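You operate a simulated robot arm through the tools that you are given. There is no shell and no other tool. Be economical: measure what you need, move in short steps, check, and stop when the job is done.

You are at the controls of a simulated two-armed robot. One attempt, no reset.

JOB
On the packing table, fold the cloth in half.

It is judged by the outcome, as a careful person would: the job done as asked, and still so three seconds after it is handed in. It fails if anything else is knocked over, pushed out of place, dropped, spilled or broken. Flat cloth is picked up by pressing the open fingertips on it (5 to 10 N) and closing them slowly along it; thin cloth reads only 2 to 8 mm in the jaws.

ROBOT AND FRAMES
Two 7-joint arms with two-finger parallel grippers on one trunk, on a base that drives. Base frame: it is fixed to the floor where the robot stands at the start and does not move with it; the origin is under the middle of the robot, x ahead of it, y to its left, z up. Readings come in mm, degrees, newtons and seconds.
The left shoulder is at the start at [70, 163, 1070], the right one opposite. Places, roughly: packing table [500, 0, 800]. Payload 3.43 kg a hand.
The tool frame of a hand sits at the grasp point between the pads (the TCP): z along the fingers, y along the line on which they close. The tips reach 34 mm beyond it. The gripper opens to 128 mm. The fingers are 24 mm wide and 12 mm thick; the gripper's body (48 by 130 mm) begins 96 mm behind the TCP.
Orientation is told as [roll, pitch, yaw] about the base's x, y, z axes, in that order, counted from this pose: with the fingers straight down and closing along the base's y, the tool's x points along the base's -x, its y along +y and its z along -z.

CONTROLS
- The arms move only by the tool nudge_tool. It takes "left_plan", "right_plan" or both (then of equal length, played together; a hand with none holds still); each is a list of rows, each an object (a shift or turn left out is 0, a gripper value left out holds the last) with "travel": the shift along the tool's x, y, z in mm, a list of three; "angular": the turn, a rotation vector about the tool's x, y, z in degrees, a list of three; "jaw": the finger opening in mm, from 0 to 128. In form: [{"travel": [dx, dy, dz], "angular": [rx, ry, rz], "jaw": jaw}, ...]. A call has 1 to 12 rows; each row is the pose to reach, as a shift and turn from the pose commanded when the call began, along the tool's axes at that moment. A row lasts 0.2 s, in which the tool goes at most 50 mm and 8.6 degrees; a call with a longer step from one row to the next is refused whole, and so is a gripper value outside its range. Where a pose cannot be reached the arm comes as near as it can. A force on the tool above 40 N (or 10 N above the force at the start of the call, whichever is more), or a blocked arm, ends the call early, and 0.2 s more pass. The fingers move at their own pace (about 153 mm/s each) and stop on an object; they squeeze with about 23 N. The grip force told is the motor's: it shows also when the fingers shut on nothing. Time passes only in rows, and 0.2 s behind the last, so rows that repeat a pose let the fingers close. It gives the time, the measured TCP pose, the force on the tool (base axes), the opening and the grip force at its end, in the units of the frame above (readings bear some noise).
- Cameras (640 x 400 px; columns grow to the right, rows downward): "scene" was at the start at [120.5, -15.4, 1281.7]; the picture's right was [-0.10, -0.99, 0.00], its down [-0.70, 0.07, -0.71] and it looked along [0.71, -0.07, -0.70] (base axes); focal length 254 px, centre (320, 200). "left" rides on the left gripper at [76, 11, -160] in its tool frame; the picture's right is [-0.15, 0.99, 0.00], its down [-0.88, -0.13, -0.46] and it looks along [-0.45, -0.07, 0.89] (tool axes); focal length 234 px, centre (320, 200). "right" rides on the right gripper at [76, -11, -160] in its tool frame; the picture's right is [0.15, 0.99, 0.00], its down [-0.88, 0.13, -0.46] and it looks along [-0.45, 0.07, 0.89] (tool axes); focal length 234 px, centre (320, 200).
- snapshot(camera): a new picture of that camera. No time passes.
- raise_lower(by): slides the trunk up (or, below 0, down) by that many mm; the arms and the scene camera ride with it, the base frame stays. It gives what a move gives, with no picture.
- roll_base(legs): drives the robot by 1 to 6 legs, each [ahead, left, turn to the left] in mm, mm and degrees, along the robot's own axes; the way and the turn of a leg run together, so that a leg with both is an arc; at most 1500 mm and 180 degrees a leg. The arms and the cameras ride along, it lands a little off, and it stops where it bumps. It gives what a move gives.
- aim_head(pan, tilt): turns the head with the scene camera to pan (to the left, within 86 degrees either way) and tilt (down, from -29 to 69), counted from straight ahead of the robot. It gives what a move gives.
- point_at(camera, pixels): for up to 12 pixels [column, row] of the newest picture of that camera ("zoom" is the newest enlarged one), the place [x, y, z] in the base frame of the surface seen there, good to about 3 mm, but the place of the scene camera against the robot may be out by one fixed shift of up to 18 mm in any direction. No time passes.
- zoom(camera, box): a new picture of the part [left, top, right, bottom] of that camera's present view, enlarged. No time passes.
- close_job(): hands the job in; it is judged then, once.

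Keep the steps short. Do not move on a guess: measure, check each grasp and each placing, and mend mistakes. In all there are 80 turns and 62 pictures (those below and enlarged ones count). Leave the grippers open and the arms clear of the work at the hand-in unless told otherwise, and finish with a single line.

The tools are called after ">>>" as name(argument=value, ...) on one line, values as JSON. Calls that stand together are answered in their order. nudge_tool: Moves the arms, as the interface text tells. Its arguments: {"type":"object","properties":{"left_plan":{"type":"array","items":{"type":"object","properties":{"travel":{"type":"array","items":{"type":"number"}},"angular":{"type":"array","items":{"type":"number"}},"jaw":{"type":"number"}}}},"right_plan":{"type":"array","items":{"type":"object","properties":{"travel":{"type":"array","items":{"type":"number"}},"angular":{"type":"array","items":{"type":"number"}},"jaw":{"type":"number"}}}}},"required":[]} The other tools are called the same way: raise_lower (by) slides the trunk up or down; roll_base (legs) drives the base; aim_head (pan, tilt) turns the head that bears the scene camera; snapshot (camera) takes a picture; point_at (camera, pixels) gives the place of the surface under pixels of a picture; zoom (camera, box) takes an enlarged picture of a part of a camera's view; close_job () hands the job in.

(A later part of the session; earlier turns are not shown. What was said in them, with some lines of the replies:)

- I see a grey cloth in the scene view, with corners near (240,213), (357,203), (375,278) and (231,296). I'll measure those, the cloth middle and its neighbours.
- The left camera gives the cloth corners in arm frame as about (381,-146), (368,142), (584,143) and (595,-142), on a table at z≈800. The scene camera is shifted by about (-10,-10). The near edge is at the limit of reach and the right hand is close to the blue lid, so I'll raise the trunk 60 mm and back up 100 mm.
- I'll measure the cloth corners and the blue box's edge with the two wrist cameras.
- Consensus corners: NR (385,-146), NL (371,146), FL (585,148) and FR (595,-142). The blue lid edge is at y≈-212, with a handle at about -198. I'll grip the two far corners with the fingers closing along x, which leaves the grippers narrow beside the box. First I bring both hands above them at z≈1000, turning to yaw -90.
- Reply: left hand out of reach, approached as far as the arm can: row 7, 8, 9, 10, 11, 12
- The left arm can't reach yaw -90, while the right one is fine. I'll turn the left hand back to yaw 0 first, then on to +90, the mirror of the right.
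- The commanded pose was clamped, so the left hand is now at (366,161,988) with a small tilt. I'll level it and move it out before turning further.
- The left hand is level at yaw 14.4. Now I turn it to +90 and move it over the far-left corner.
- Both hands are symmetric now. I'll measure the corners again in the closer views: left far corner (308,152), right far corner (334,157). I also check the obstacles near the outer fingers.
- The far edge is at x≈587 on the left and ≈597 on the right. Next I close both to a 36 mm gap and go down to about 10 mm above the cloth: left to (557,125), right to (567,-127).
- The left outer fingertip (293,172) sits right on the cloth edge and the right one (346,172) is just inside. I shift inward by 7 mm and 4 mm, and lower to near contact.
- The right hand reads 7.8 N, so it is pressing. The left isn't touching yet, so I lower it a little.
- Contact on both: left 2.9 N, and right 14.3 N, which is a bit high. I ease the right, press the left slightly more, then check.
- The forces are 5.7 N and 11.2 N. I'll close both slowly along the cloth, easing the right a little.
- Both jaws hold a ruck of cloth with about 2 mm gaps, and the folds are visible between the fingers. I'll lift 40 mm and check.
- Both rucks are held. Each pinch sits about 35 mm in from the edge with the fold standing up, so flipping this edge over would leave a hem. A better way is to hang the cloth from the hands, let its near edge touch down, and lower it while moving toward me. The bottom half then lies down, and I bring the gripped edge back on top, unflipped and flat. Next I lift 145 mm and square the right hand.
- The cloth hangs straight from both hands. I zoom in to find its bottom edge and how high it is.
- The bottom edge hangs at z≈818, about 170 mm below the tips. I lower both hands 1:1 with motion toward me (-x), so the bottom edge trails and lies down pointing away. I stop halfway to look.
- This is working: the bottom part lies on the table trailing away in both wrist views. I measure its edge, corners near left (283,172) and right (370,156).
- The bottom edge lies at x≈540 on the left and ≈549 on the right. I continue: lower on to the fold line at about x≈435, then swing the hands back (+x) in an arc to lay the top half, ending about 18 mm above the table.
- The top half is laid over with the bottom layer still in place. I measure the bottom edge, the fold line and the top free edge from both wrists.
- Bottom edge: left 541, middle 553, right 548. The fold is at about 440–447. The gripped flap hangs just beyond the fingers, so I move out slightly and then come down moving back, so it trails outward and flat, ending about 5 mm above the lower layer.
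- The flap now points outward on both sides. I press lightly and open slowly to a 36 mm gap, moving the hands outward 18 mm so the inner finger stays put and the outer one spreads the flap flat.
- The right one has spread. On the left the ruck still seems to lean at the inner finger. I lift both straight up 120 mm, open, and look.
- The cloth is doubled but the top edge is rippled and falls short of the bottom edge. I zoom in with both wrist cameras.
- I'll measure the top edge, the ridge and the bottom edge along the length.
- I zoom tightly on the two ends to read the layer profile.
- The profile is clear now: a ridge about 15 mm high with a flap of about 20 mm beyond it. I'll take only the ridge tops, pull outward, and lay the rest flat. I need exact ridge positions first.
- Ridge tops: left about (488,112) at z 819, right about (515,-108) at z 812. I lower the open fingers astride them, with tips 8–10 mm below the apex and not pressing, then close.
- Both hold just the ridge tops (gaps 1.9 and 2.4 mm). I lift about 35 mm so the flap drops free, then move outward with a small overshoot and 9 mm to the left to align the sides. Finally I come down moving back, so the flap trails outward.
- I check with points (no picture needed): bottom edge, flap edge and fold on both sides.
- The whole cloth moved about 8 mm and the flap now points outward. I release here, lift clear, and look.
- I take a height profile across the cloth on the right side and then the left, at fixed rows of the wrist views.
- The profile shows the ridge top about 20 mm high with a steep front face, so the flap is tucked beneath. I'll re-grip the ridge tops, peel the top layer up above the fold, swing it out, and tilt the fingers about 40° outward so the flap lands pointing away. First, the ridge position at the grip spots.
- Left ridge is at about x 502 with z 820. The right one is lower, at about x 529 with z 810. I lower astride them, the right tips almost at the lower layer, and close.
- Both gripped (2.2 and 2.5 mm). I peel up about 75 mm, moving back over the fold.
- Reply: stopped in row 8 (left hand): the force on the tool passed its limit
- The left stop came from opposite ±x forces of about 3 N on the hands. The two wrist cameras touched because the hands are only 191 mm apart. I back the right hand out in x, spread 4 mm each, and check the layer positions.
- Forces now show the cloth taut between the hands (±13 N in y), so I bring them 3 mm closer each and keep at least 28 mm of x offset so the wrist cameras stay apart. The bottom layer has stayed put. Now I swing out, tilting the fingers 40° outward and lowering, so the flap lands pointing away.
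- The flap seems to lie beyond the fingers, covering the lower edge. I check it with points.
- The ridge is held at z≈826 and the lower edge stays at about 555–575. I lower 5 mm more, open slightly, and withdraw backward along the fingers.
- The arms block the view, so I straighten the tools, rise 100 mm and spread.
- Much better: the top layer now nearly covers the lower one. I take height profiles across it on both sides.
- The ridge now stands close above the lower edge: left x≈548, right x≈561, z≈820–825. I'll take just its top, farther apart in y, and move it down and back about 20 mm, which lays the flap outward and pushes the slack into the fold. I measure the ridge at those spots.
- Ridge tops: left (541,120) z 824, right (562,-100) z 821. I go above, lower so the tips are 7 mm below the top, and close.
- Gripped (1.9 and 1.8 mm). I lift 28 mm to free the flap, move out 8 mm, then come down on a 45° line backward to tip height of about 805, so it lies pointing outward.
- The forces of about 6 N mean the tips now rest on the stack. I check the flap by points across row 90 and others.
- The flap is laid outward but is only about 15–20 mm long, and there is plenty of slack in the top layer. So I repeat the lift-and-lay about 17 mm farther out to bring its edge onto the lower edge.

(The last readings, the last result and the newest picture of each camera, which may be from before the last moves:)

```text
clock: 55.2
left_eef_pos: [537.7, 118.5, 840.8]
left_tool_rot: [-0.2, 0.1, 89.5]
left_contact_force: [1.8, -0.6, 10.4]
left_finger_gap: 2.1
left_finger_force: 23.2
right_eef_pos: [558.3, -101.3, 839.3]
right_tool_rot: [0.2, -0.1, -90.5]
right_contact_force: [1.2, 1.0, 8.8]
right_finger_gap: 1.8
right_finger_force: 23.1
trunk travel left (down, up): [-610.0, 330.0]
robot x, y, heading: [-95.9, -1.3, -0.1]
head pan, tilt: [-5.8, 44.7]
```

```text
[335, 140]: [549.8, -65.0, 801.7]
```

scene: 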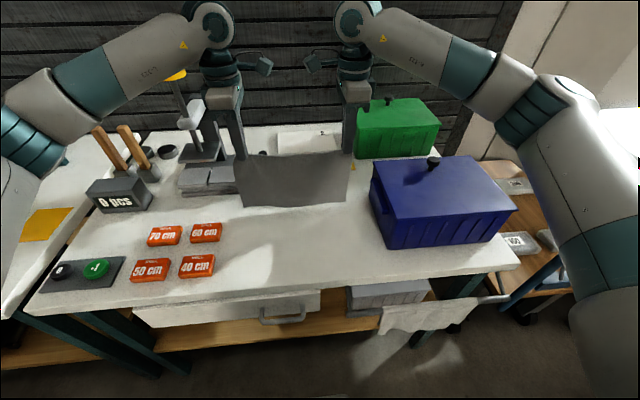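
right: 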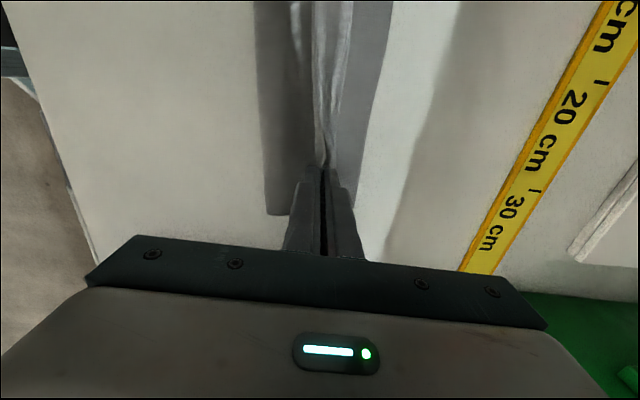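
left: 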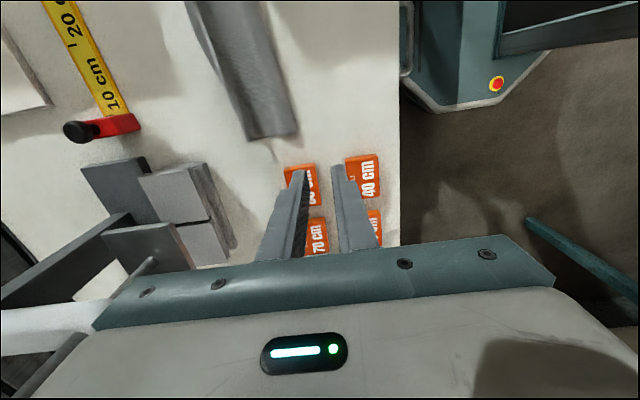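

Both are in place. I ease the press, open, and lift straight up, then look.

>>> nudge_tool(left_plan=[{"travel": [0, 0, -1.5], "jaw": 4}, {"travel": [0, -2, -1.5], "jaw": 12}, {"travel": [0, -4, -1.5], "jaw": 22}, {"travel": [0, -4, -6], "jaw": 30}, {"travel": [0, -4, -30]}, {"travel": [0, -4, -75]}, {"travel": [0, -4, -120]}, {"travel": [0, -4, -165]}, {"travel": [0, -4, -165]}], right_plan=[{"travel": [0, 0, -1.5], "jaw": 4}, {"travel": [0, 2, -1.5], "jaw": 12}, {"travel": [0, 4, -1.5], "jaw": 22}, {"travel": [0, 4, -6], "jaw": 30}, {"travel": [0, 4, -30]}, {"travel": [0, 4, -75]}, {"travel": [0, 4, -120]}, {"travel": [0, 4, -165]}, {"travel": [0, 4, -165]}])

>>> zoom(camera="scene", box=[220, 155, 380, 255])

```text
clock: 57.2
left_eef_pos: [543.9, 120.0, 1003.5]
left_tool_rot: [0.0, 0.1, 89.5]
left_contact_force: [0.9, -0.5, 0.1]
left_finger_gap: 30.0
left_finger_force: 0.1
right_eef_pos: [564.2, -100.1, 1004.1]
right_tool_rot: [-0.1, -0.3, -90.5]
right_contact_force: [-0.1, -0.3, 0.7]
right_finger_gap: 30.1
right_finger_force: 0.0
trunk travel left (down, up): [-610.0, 330.0]
robot x, y, heading: [-101.7, -0.3, 0.1]
head pan, tilt: [-5.8, 44.7]
```

```text
4.00 times, centred on (300, 205) of scene
```

zoom: 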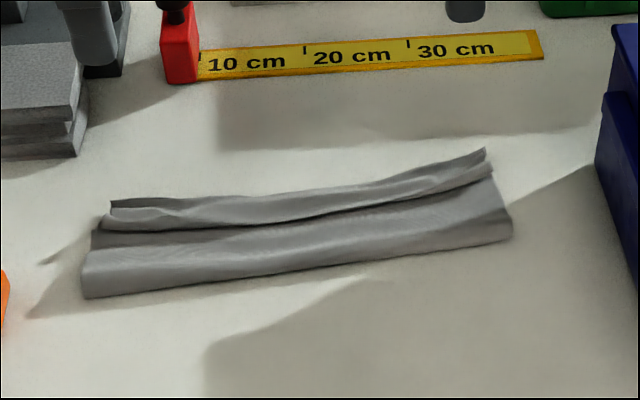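

The edges are now nearly together, with a low ridge and a puffed-up fold left to smooth. I measure the profile in this picture.

>>> point_at(camera="zoom", pixels=[[150, 204], [150, 215], [150, 230], [150, 245], [150, 265], [150, 288], [430, 165], [430, 180], [430, 195], [430, 205], [430, 225], [430, 246]])

>>> snapshot(camera="left")

```text
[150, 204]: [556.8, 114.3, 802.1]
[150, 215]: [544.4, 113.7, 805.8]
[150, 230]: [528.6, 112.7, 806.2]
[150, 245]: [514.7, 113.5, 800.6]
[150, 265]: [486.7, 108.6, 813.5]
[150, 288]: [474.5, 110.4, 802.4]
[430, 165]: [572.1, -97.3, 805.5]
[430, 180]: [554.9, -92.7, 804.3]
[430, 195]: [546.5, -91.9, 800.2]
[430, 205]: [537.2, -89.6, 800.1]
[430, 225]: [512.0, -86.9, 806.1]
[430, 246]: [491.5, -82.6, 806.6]
```

```text
3 pictures are left
```

left: 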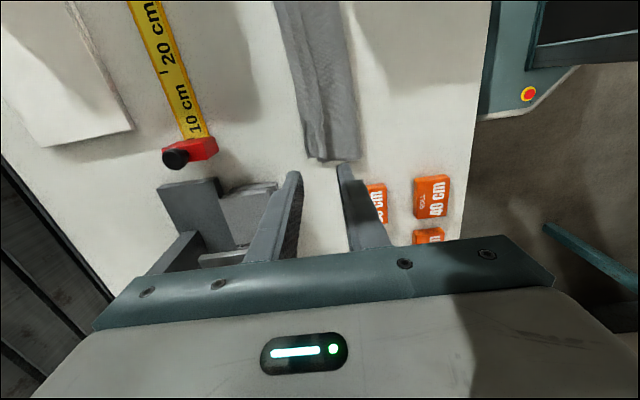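

>>> point_at(camera="left", pixels=[[302, 125], [305, 125], [308, 125], [311, 125], [314, 125], [317, 125], [321, 125], [326, 125], [333, 125], [341, 125], [349, 125], [355, 125]])

>>> point_at(camera="left", pixels=[[276, 15], [281, 15], [286, 15], [291, 15], [296, 15], [301, 15], [306, 15], [312, 15], [320, 15], [328, 15], [335, 15], [341, 15]])

```text
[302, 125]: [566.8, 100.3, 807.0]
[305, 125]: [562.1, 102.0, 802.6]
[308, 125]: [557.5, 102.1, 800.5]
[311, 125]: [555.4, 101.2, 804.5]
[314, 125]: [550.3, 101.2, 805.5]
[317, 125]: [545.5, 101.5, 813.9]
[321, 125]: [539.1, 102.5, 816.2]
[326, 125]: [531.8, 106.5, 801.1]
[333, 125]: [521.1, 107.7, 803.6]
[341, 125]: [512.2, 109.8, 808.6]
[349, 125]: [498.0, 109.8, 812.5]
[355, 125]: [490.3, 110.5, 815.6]
```

```text
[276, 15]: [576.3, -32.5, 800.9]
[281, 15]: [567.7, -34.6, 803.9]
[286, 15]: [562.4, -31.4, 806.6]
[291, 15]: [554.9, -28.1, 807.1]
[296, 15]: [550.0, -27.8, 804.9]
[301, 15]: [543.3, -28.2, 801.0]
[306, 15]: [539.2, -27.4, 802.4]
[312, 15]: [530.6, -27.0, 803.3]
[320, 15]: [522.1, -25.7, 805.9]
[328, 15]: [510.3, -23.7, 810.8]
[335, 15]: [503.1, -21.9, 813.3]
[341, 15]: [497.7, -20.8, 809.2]
```

The profile shows a ridge of about 10 mm near x 540–560 and a loop of about 13 mm at the fold. I'll smooth it with closed fingertips, pressing lightly in the valley and wiping toward the fold, which pulls the ridge flat. First I lower to light contact.

>>> nudge_tool(left_plan=[{"travel": [4, 6, 40], "jaw": 0}, {"travel": [8, 12, 85], "jaw": 0}, {"travel": [8, 12, 130], "jaw": 0}, {"travel": [8, 12, 155], "jaw": 0}, {"travel": [8, 12, 165], "jaw": 0}, {"travel": [8, 12, 165], "jaw": 0}], right_plan=[{"travel": [0, -8, 40], "jaw": 0}, {"travel": [0, -16, 85], "jaw": 0}, {"travel": [0, -16, 130], "jaw": 0}, {"travel": [0, -16, 155], "jaw": 0}, {"travel": [0, -16, 165], "jaw": 0}, {"travel": [0, -16, 165], "jaw": 0}])

```text
clock: 58.6
left_eef_pos: [530.0, 111.6, 839.1]
left_tool_rot: [-0.2, 0.0, 89.5]
left_contact_force: [-0.1, 0.1, 0.1]
left_finger_gap: 0.0
left_finger_force: 22.9
right_eef_pos: [545.8, -99.0, 838.6]
right_tool_rot: [-0.1, -0.1, -90.5]
right_contact_force: [0.3, -0.6, -0.4]
right_finger_gap: 0.0
right_finger_force: 22.7
trunk travel left (down, up): [-610.0, 330.0]
robot x, y, heading: [-96.9, -1.3, -0.2]
head pan, tilt: [-5.8, 44.7]
```

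There is no contact yet at tip z≈805. I go 2 mm lower and wipe 70 mm toward the fold and past it.

>>> nudge_tool(left_plan=[{"travel": [0, 0, 2]}, {"travel": [0, 7, 2]}, {"travel": [0, 14, 2]}, {"travel": [0, 21, 2]}, {"travel": [0, 28, 2]}, {"travel": [0, 35, 2]}, {"travel": [0, 42, 2]}, {"travel": [0, 49, 2]}, {"travel": [0, 56, 2]}, {"travel": [0, 63, 2]}, {"travel": [0, 70, 2]}], right_plan=[{"travel": [0, 0, 2]}, {"travel": [0, -7, 2]}, {"travel": [0, -14, 2]}, {"travel": [0, -21, 2]}, {"travel": [0, -28, 2]}, {"travel": [0, -35, 2]}, {"travel": [0, -42, 2]}, {"travel": [0, -49, 2]}, {"travel": [0, -56, 2]}, {"travel": [0, -63, 2]}, {"travel": [0, -70, 2]}])

>>> zoom(camera="left", box=[140, 0, 460, 200])

```text
clock: 61.0
left_eef_pos: [460.4, 112.7, 836.6]
left_tool_rot: [-0.2, 0.2, 89.5]
left_contact_force: [-0.6, 0.0, 1.1]
left_finger_gap: 0.0
left_finger_force: 23.2
right_eef_pos: [475.8, -101.0, 835.8]
right_tool_rot: [0.0, -0.2, -90.5]
right_contact_force: [0.4, 0.7, 0.5]
right_finger_gap: 0.2
right_finger_force: 22.4
trunk travel left (down, up): [-610.0, 330.0]
robot x, y, heading: [-102.6, 1.6, -0.2]
head pan, tilt: [-5.8, 44.7]
```

```text
2.00 times, centred on (300, 100) of left
```

zoom: 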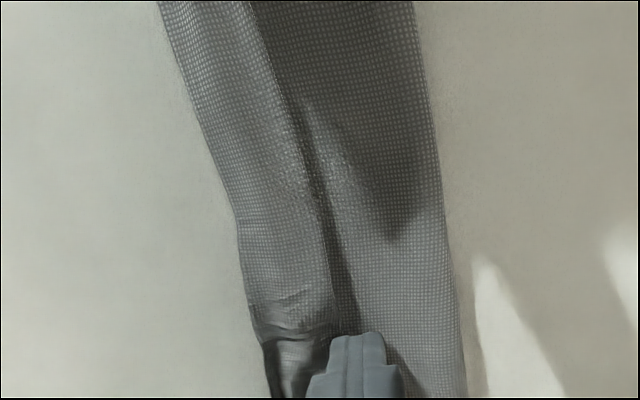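

>>> point_at(camera="zoom", pixels=[[225, 200], [235, 200], [250, 200], [270, 200], [290, 200], [305, 200], [318, 200], [335, 200], [360, 200], [400, 200], [435, 200], [448, 200]])

>>> point_at(camera="zoom", pixels=[[168, 20], [180, 20], [200, 20], [225, 20], [245, 20], [258, 20], [275, 20], [300, 20], [350, 20], [390, 20], [412, 20], [425, 20]])

>>> point_at(camera="zoom", pixels=[[262, 370], [270, 390], [285, 370], [300, 370], [320, 340], [300, 320], [270, 320], [420, 370], [455, 370], [462, 390]])

```text
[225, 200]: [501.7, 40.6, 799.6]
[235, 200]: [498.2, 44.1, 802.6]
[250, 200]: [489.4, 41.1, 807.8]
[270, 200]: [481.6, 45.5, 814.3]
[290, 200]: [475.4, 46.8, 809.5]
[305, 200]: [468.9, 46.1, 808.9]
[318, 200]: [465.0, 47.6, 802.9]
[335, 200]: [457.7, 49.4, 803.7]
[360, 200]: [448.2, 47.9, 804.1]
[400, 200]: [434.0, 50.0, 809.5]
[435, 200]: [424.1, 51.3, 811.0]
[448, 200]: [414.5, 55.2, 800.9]
```

```text
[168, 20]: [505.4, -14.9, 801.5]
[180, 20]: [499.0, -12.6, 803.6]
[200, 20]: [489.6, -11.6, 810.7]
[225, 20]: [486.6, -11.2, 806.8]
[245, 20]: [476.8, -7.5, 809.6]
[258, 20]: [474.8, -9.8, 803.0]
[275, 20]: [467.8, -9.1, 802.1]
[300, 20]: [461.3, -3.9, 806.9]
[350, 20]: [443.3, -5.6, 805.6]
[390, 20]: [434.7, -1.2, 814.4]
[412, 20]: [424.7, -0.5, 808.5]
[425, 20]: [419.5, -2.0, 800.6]
```

```text
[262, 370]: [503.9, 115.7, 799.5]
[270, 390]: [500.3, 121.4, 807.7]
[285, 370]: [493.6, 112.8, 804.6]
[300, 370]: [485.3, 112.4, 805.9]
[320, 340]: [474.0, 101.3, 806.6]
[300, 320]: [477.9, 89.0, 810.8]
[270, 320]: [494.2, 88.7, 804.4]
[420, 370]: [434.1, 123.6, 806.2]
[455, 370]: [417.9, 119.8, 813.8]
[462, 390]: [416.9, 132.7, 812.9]
```

The wipe dragged the whole cloth about 70 mm toward me, still on the table and with its shape unchanged (x≈417–502). The hands now stand at its middle. A spread needs no net drag, so I press lightly and open the fingers slowly, pulling the top outward to both edge and fold.

>>> nudge_tool(left_plan=[{"travel": [0, 0, 0.8], "jaw": 4}, {"travel": [0, 0, 1.2], "jaw": 12}, {"travel": [0, 0, 1.2], "jaw": 20}, {"travel": [0, 0, 1.2], "jaw": 28}, {"travel": [0, 0, 1.2], "jaw": 36}, {"travel": [0, 0, 1.2], "jaw": 44}, {"travel": [0, 0, 1.2], "jaw": 52}, {"travel": [0, 0, 1.2], "jaw": 60}, {"travel": [0, 0, 1.2], "jaw": 68}, {"travel": [0, 0, 1.2], "jaw": 76}, {"travel": [0, 0, 1.2], "jaw": 84}, {"travel": [0, 0, 1.2], "jaw": 90}], right_plan=[{"travel": [0, 0, 0.5], "jaw": 4}, {"travel": [0, 0, 0.8], "jaw": 12}, {"travel": [0, 0, 0.8], "jaw": 20}, {"travel": [0, 0, 0.8], "jaw": 28}, {"travel": [0, 0, 0.8], "jaw": 36}, {"travel": [0, 0, 0.8], "jaw": 44}, {"travel": [0, 0, 0.8], "jaw": 52}, {"travel": [0, 0, 0.8], "jaw": 60}, {"travel": [0, 0, 0.8], "jaw": 68}, {"travel": [0, 0, 0.8], "jaw": 76}, {"travel": [0, 0, 0.8], "jaw": 84}, {"travel": [0, 0, 0.8], "jaw": 90}])

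```text
clock: 63.6
left_eef_pos: [459.6, 111.3, 836.2]
left_tool_rot: [-0.2, 0.1, 89.5]
left_contact_force: [-3.2, -0.2, 10.8]
left_finger_gap: 89.0
left_finger_force: 0.1
right_eef_pos: [475.3, -99.9, 836.3]
right_tool_rot: [0.1, -0.2, -90.6]
right_contact_force: [-0.7, -0.3, 1.0]
right_finger_gap: 89.9
right_finger_force: 0.0
trunk travel left (down, up): [-610.0, 330.0]
robot x, y, heading: [-97.9, 0.7, -0.1]
head pan, tilt: [-5.8, 44.7]
```

The left pressed well (10.8 N) but the right only lightly (1 N). I lift the left clear and repeat the spread on the right, a bit deeper and farther out.

>>> nudge_tool(left_plan=[{"travel": [0, 0, -15]}, {"travel": [0, 0, -40], "jaw": 0}, {"travel": [0, 0, -80], "jaw": 0}, {"travel": [0, 0, -100], "jaw": 0}, {"travel": [0, 0, -100]}, {"travel": [0, 0, -100]}, {"travel": [0, 0, -100]}, {"travel": [0, 0, -100]}, {"travel": [0, 0, -100]}, {"travel": [0, 0, -100]}, {"travel": [0, 0, -100]}, {"travel": [0, 0, -100]}], right_plan=[{"travel": [0, 0, -15]}, {"travel": [-8, 0, -15], "jaw": 0}, {"travel": [-15, 0, -15], "jaw": 0}, {"travel": [-15, 0, 0], "jaw": 0}, {"travel": [-15, 0, 1.5], "jaw": 4}, {"travel": [-15, 0, 1.5], "jaw": 16}, {"travel": [-15, 0, 1.5], "jaw": 28}, {"travel": [-15, 0, 1.5], "jaw": 40}, {"travel": [-15, 0, 1.5], "jaw": 52}, {"travel": [-15, 0, 1.5], "jaw": 64}, {"travel": [-15, 0, 1.5], "jaw": 76}, {"travel": [-15, 0, 1.5], "jaw": 90}])

```text
clock: 66.2
left_eef_pos: [460.2, 110.9, 935.8]
left_tool_rot: [-0.2, 0.2, 89.4]
left_contact_force: [-0.5, -0.8, -0.2]
left_finger_gap: 0.0
left_finger_force: 22.7
right_eef_pos: [474.4, -114.6, 835.4]
right_tool_rot: [0.0, -0.1, -90.5]
right_contact_force: [-0.8, 0.4, 15.4]
right_finger_gap: 88.9
right_finger_force: 0.2
trunk travel left (down, up): [-610.0, 330.0]
robot x, y, heading: [-100.2, -4.1, -0.2]
head pan, tilt: [-5.8, 44.7]
```

Both ends are spread. Now the middle: I raise the right hand well clear and bring the left over the cloth centre at y≈20.

>>> nudge_tool(left_plan=[{"travel": [0, 0, 0]}, {"travel": [0, 0, 0]}, {"travel": [0, 0, 0]}, {"travel": [0, 0, 0]}, {"travel": [0, 0, 0]}, {"travel": [30, -2, 0]}, {"travel": [65, -4, 0]}, {"travel": [95, -7, 20]}, {"travel": [95, -7, 60]}, {"travel": [95, -7, 90]}, {"travel": [95, -7, 99]}, {"travel": [95, -7, 99]}], right_plan=[{"travel": [0, 0, -15]}, {"travel": [0, 0, -60]}, {"travel": [0, 0, -105]}, {"travel": [0, 0, -150]}, {"travel": [-20, 0, -190]}, {"travel": [-40, 0, -200]}, {"travel": [-60, 0, -200]}, {"travel": [-60, 0, -200]}, {"travel": [-60, 0, -200]}, {"travel": [-60, 0, -200]}, {"travel": [-60, 0, -200]}, {"travel": [-60, 0, -200]}])

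```text
clock: 68.8
left_eef_pos: [466.8, 16.4, 834.3]
left_tool_rot: [-0.1, 0.1, 89.6]
left_contact_force: [-0.4, -0.3, 3.3]
left_finger_gap: 0.0
left_finger_force: 22.7
right_eef_pos: [474.0, -176.1, 1034.7]
right_tool_rot: [0.0, -0.2, -90.4]
right_contact_force: [-0.3, -0.2, 0.8]
right_finger_gap: 90.3
right_finger_force: 0.0
trunk travel left (down, up): [-610.0, 330.0]
robot x, y, heading: [-101.4, -2.7, -0.1]
head pan, tilt: [-5.8, 44.7]
```

Light contact, 3.3 N. I spread in the middle, then lift clear.

>>> nudge_tool(left_plan=[{"travel": [0, 0, 0.6], "jaw": 8}, {"travel": [0, 0, 0.8], "jaw": 20}, {"travel": [0, 0, 0.8], "jaw": 32}, {"travel": [0, 0, 0.8], "jaw": 44}, {"travel": [0, 0, 0.8], "jaw": 56}, {"travel": [0, 0, 0.8], "jaw": 68}, {"travel": [0, 0, 0.8], "jaw": 80}, {"travel": [0, 0, 0.8], "jaw": 90}, {"travel": [0, 0, -30]}, {"travel": [0, 0, -75]}, {"travel": [0, 0, -120]}, {"travel": [-30, 0, -160]}])

>>> zoom(camera="left", box=[160, 0, 480, 200])

```text
clock: 71.4
left_eef_pos: [466.3, 49.1, 996.8]
left_tool_rot: [-0.1, 0.2, 89.3]
left_contact_force: [0.0, 0.5, 0.1]
left_finger_gap: 90.0
left_finger_force: 0.1
right_eef_pos: [474.0, -174.3, 1035.2]
right_tool_rot: [0.0, -0.3, -90.5]
right_contact_force: [0.0, 0.0, 0.5]
right_finger_gap: 90.1
right_finger_force: 0.0
trunk travel left (down, up): [-610.0, 330.0]
robot x, y, heading: [-101.9, 1.1, 0.2]
head pan, tilt: [-5.8, 44.7]
```

```text
2.00 times, centred on (320, 100) of left
```

zoom: 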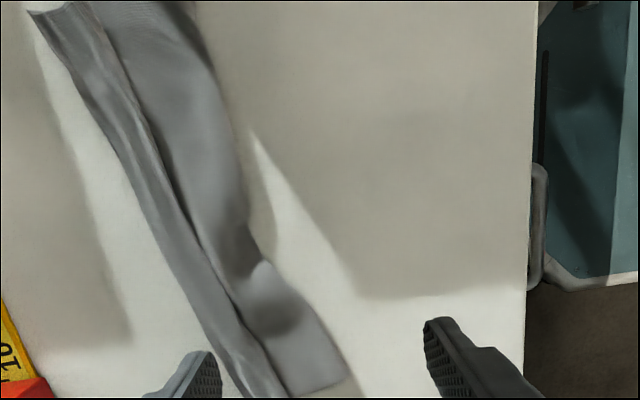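

>>> point_at(camera="zoom", pixels=[[180, 320], [188, 320], [198, 320], [210, 320], [222, 320], [232, 320], [242, 320], [255, 320], [275, 320], [295, 320], [312, 320], [322, 320]])

>>> point_at(camera="zoom", pixels=[[108, 150], [116, 150], [126, 150], [138, 150], [148, 150], [156, 150], [163, 150], [175, 150], [195, 150], [215, 150], [230, 150], [240, 150]])

>>> point_at(camera="zoom", pixels=[[40, 15], [55, 15], [75, 15], [95, 15], [120, 15], [150, 15], [180, 15], [195, 15], [240, 385], [270, 390], [340, 380], [300, 390]])

```text
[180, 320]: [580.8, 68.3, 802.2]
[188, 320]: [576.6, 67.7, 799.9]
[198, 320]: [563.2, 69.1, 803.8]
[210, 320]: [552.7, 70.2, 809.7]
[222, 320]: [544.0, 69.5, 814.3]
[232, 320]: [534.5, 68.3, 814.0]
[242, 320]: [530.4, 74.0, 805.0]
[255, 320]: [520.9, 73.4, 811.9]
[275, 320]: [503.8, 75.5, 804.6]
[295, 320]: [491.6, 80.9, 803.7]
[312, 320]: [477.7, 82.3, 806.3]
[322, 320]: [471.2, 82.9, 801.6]
```

```text
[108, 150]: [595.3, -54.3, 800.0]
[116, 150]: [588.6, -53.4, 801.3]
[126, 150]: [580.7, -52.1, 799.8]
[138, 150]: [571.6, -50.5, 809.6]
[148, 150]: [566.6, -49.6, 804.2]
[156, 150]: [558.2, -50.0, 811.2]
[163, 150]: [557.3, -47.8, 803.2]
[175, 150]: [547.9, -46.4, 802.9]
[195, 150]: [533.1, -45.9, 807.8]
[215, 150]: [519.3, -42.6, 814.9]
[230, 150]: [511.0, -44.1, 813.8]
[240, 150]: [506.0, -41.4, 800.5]
```

```text
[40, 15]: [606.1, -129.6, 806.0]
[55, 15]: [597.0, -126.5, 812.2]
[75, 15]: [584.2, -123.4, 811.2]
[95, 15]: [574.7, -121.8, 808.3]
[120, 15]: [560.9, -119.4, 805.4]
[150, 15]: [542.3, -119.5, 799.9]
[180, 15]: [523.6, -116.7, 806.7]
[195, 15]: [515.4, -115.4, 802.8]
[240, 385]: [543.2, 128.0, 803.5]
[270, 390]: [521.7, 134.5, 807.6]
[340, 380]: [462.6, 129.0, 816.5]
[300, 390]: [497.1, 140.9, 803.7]
```

The strip now measures about 100 mm wide on the left and about 90 mm on the right, against half of 217 = 108, with a low ridge 8–12 mm above the far half. I'll press on the ridge line itself with closed fingers and open them about 46 mm, which pushes the ridge out both ways without dragging the cloth.

>>> nudge_tool(left_plan=[{"travel": [-20, -22, 0], "jaw": 0}, {"travel": [-40, -44, 20], "jaw": 0}, {"travel": [-56, -65, 50], "jaw": 0}, {"travel": [-56, -65, 90], "jaw": 0}, {"travel": [-56, -65, 125], "jaw": 0}, {"travel": [-56, -65, 150], "jaw": 0}, {"travel": [-56, -65, 158], "jaw": 0}, {"travel": [-56, -65, 160], "jaw": 0}, {"travel": [-56, -65, 160], "jaw": 0}], right_plan=[{"travel": [22, 32, 0], "jaw": 0}, {"travel": [48, 68, 20], "jaw": 0}, {"travel": [74, 104, 40], "jaw": 0}, {"travel": [74, 111, 80], "jaw": 0}, {"travel": [74, 111, 125], "jaw": 0}, {"travel": [74, 111, 170], "jaw": 0}, {"travel": [74, 111, 190], "jaw": 0}, {"travel": [74, 111, 198], "jaw": 0}, {"travel": [74, 111, 198], "jaw": 0}])

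```text
clock: 73.4
left_eef_pos: [532.6, 102.4, 837.3]
left_tool_rot: [-0.1, 0.2, 89.6]
left_contact_force: [-0.5, 0.4, 1.4]
left_finger_gap: 0.0
left_finger_force: 22.6
right_eef_pos: [589.0, -101.9, 835.3]
right_tool_rot: [0.1, -0.1, -90.5]
right_contact_force: [0.6, 1.5, 4.5]
right_finger_gap: 0.0
right_finger_force: 22.9
trunk travel left (down, up): [-610.0, 330.0]
robot x, y, heading: [-100.8, -0.0, -0.1]
head pan, tilt: [-5.8, 44.7]
```

Light contact: 1.4 N and 4.5 N. I press the left slightly more and spread both, then lift.

>>> nudge_tool(left_plan=[{"travel": [0, 0, 1.5], "jaw": 2}, {"travel": [0, 0, 1.8], "jaw": 10}, {"travel": [0, 0, 1.8], "jaw": 18}, {"travel": [0, 0, 1.8], "jaw": 26}, {"travel": [0, 0, 1.8], "jaw": 34}, {"travel": [0, 0, 1.8], "jaw": 42}, {"travel": [0, 0, 1.8], "jaw": 48}, {"travel": [0, 0, 1.8], "jaw": 48}, {"travel": [0, 0, -25]}, {"travel": [0, 0, -70]}, {"travel": [0, 0, -115]}, {"travel": [0, 0, -160]}], right_plan=[{"travel": [0, 0, 0], "jaw": 2}, {"travel": [0, 0, 0.3], "jaw": 10}, {"travel": [0, 0, 0.3], "jaw": 18}, {"travel": [0, 0, 0.3], "jaw": 26}, {"travel": [0, 0, 0.3], "jaw": 34}, {"travel": [0, 0, 0.3], "jaw": 40}, {"travel": [0, 0, 0.3], "jaw": 40}, {"travel": [0, 0, 0.3], "jaw": 40}, {"travel": [0, 0, -25]}, {"travel": [0, 0, -70]}, {"travel": [0, 0, -115]}, {"travel": [0, 0, -160]}])

>>> zoom(camera="scene", box=[210, 140, 390, 252])

```text
clock: 76.0
left_eef_pos: [531.3, 102.1, 995.0]
left_tool_rot: [-0.2, 0.0, 89.4]
left_contact_force: [-0.4, 0.3, 0.1]
left_finger_gap: 47.9
left_finger_force: 0.0
right_eef_pos: [586.2, -100.0, 996.8]
right_tool_rot: [0.0, -0.1, -90.5]
right_contact_force: [0.3, -0.8, 0.4]
right_finger_gap: 39.7
right_finger_force: 0.1
trunk travel left (down, up): [-610.0, 330.0]
robot x, y, heading: [-100.6, -2.4, -0.0]
head pan, tilt: [-5.8, 44.7]
```

```text
3.56 times, centred on (300, 196) of scene
```

zoom: 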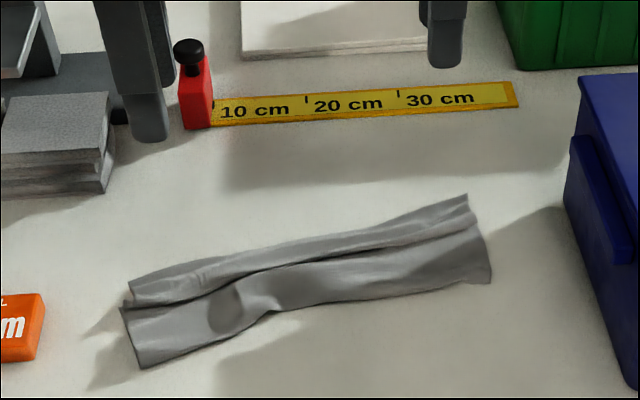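

I have no pictures left. The last one shows the cloth doubled into a strip with its edges roughly together and some ripples. The other objects are where they were. Any further handling would be blind, so I raise the open hands clear.

>>> nudge_tool(left_plan=[{"travel": [-15, 0, -30], "jaw": 80}, {"travel": [-30, 0, -60], "jaw": 80}, {"travel": [-30, 0, -60], "jaw": 80}], right_plan=[{"travel": [0, 0, -30], "jaw": 80}, {"travel": [0, 0, -60], "jaw": 80}, {"travel": [0, 0, -60], "jaw": 80}])

```text
clock: 76.8
left_eef_pos: [532.2, 129.1, 1055.2]
left_tool_rot: [0.0, 0.0, 89.4]
left_contact_force: [-1.3, 1.5, 0.5]
left_finger_gap: 80.0
left_finger_force: 0.1
right_eef_pos: [588.2, -100.5, 1055.0]
right_tool_rot: [-0.1, -0.2, -90.5]
right_contact_force: [0.9, 0.5, -0.1]
right_finger_gap: 79.9
right_finger_force: 0.0
trunk travel left (down, up): [-610.0, 330.0]
robot x, y, heading: [-100.5, -0.4, 0.3]
head pan, tilt: [-5.8, 44.7]
```

The hands are open and clear, so I hand the job in.

>>> close_job()

```text
The job is handed in.
```

The cloth is folded once across its short side into a strip about 90–100 mm wide, but not neatly: ripples and a ridge remain, I couldn't confirm the top edge isn't tucked under, it sits askew and slightly moved, and nothing else looked disturbed.
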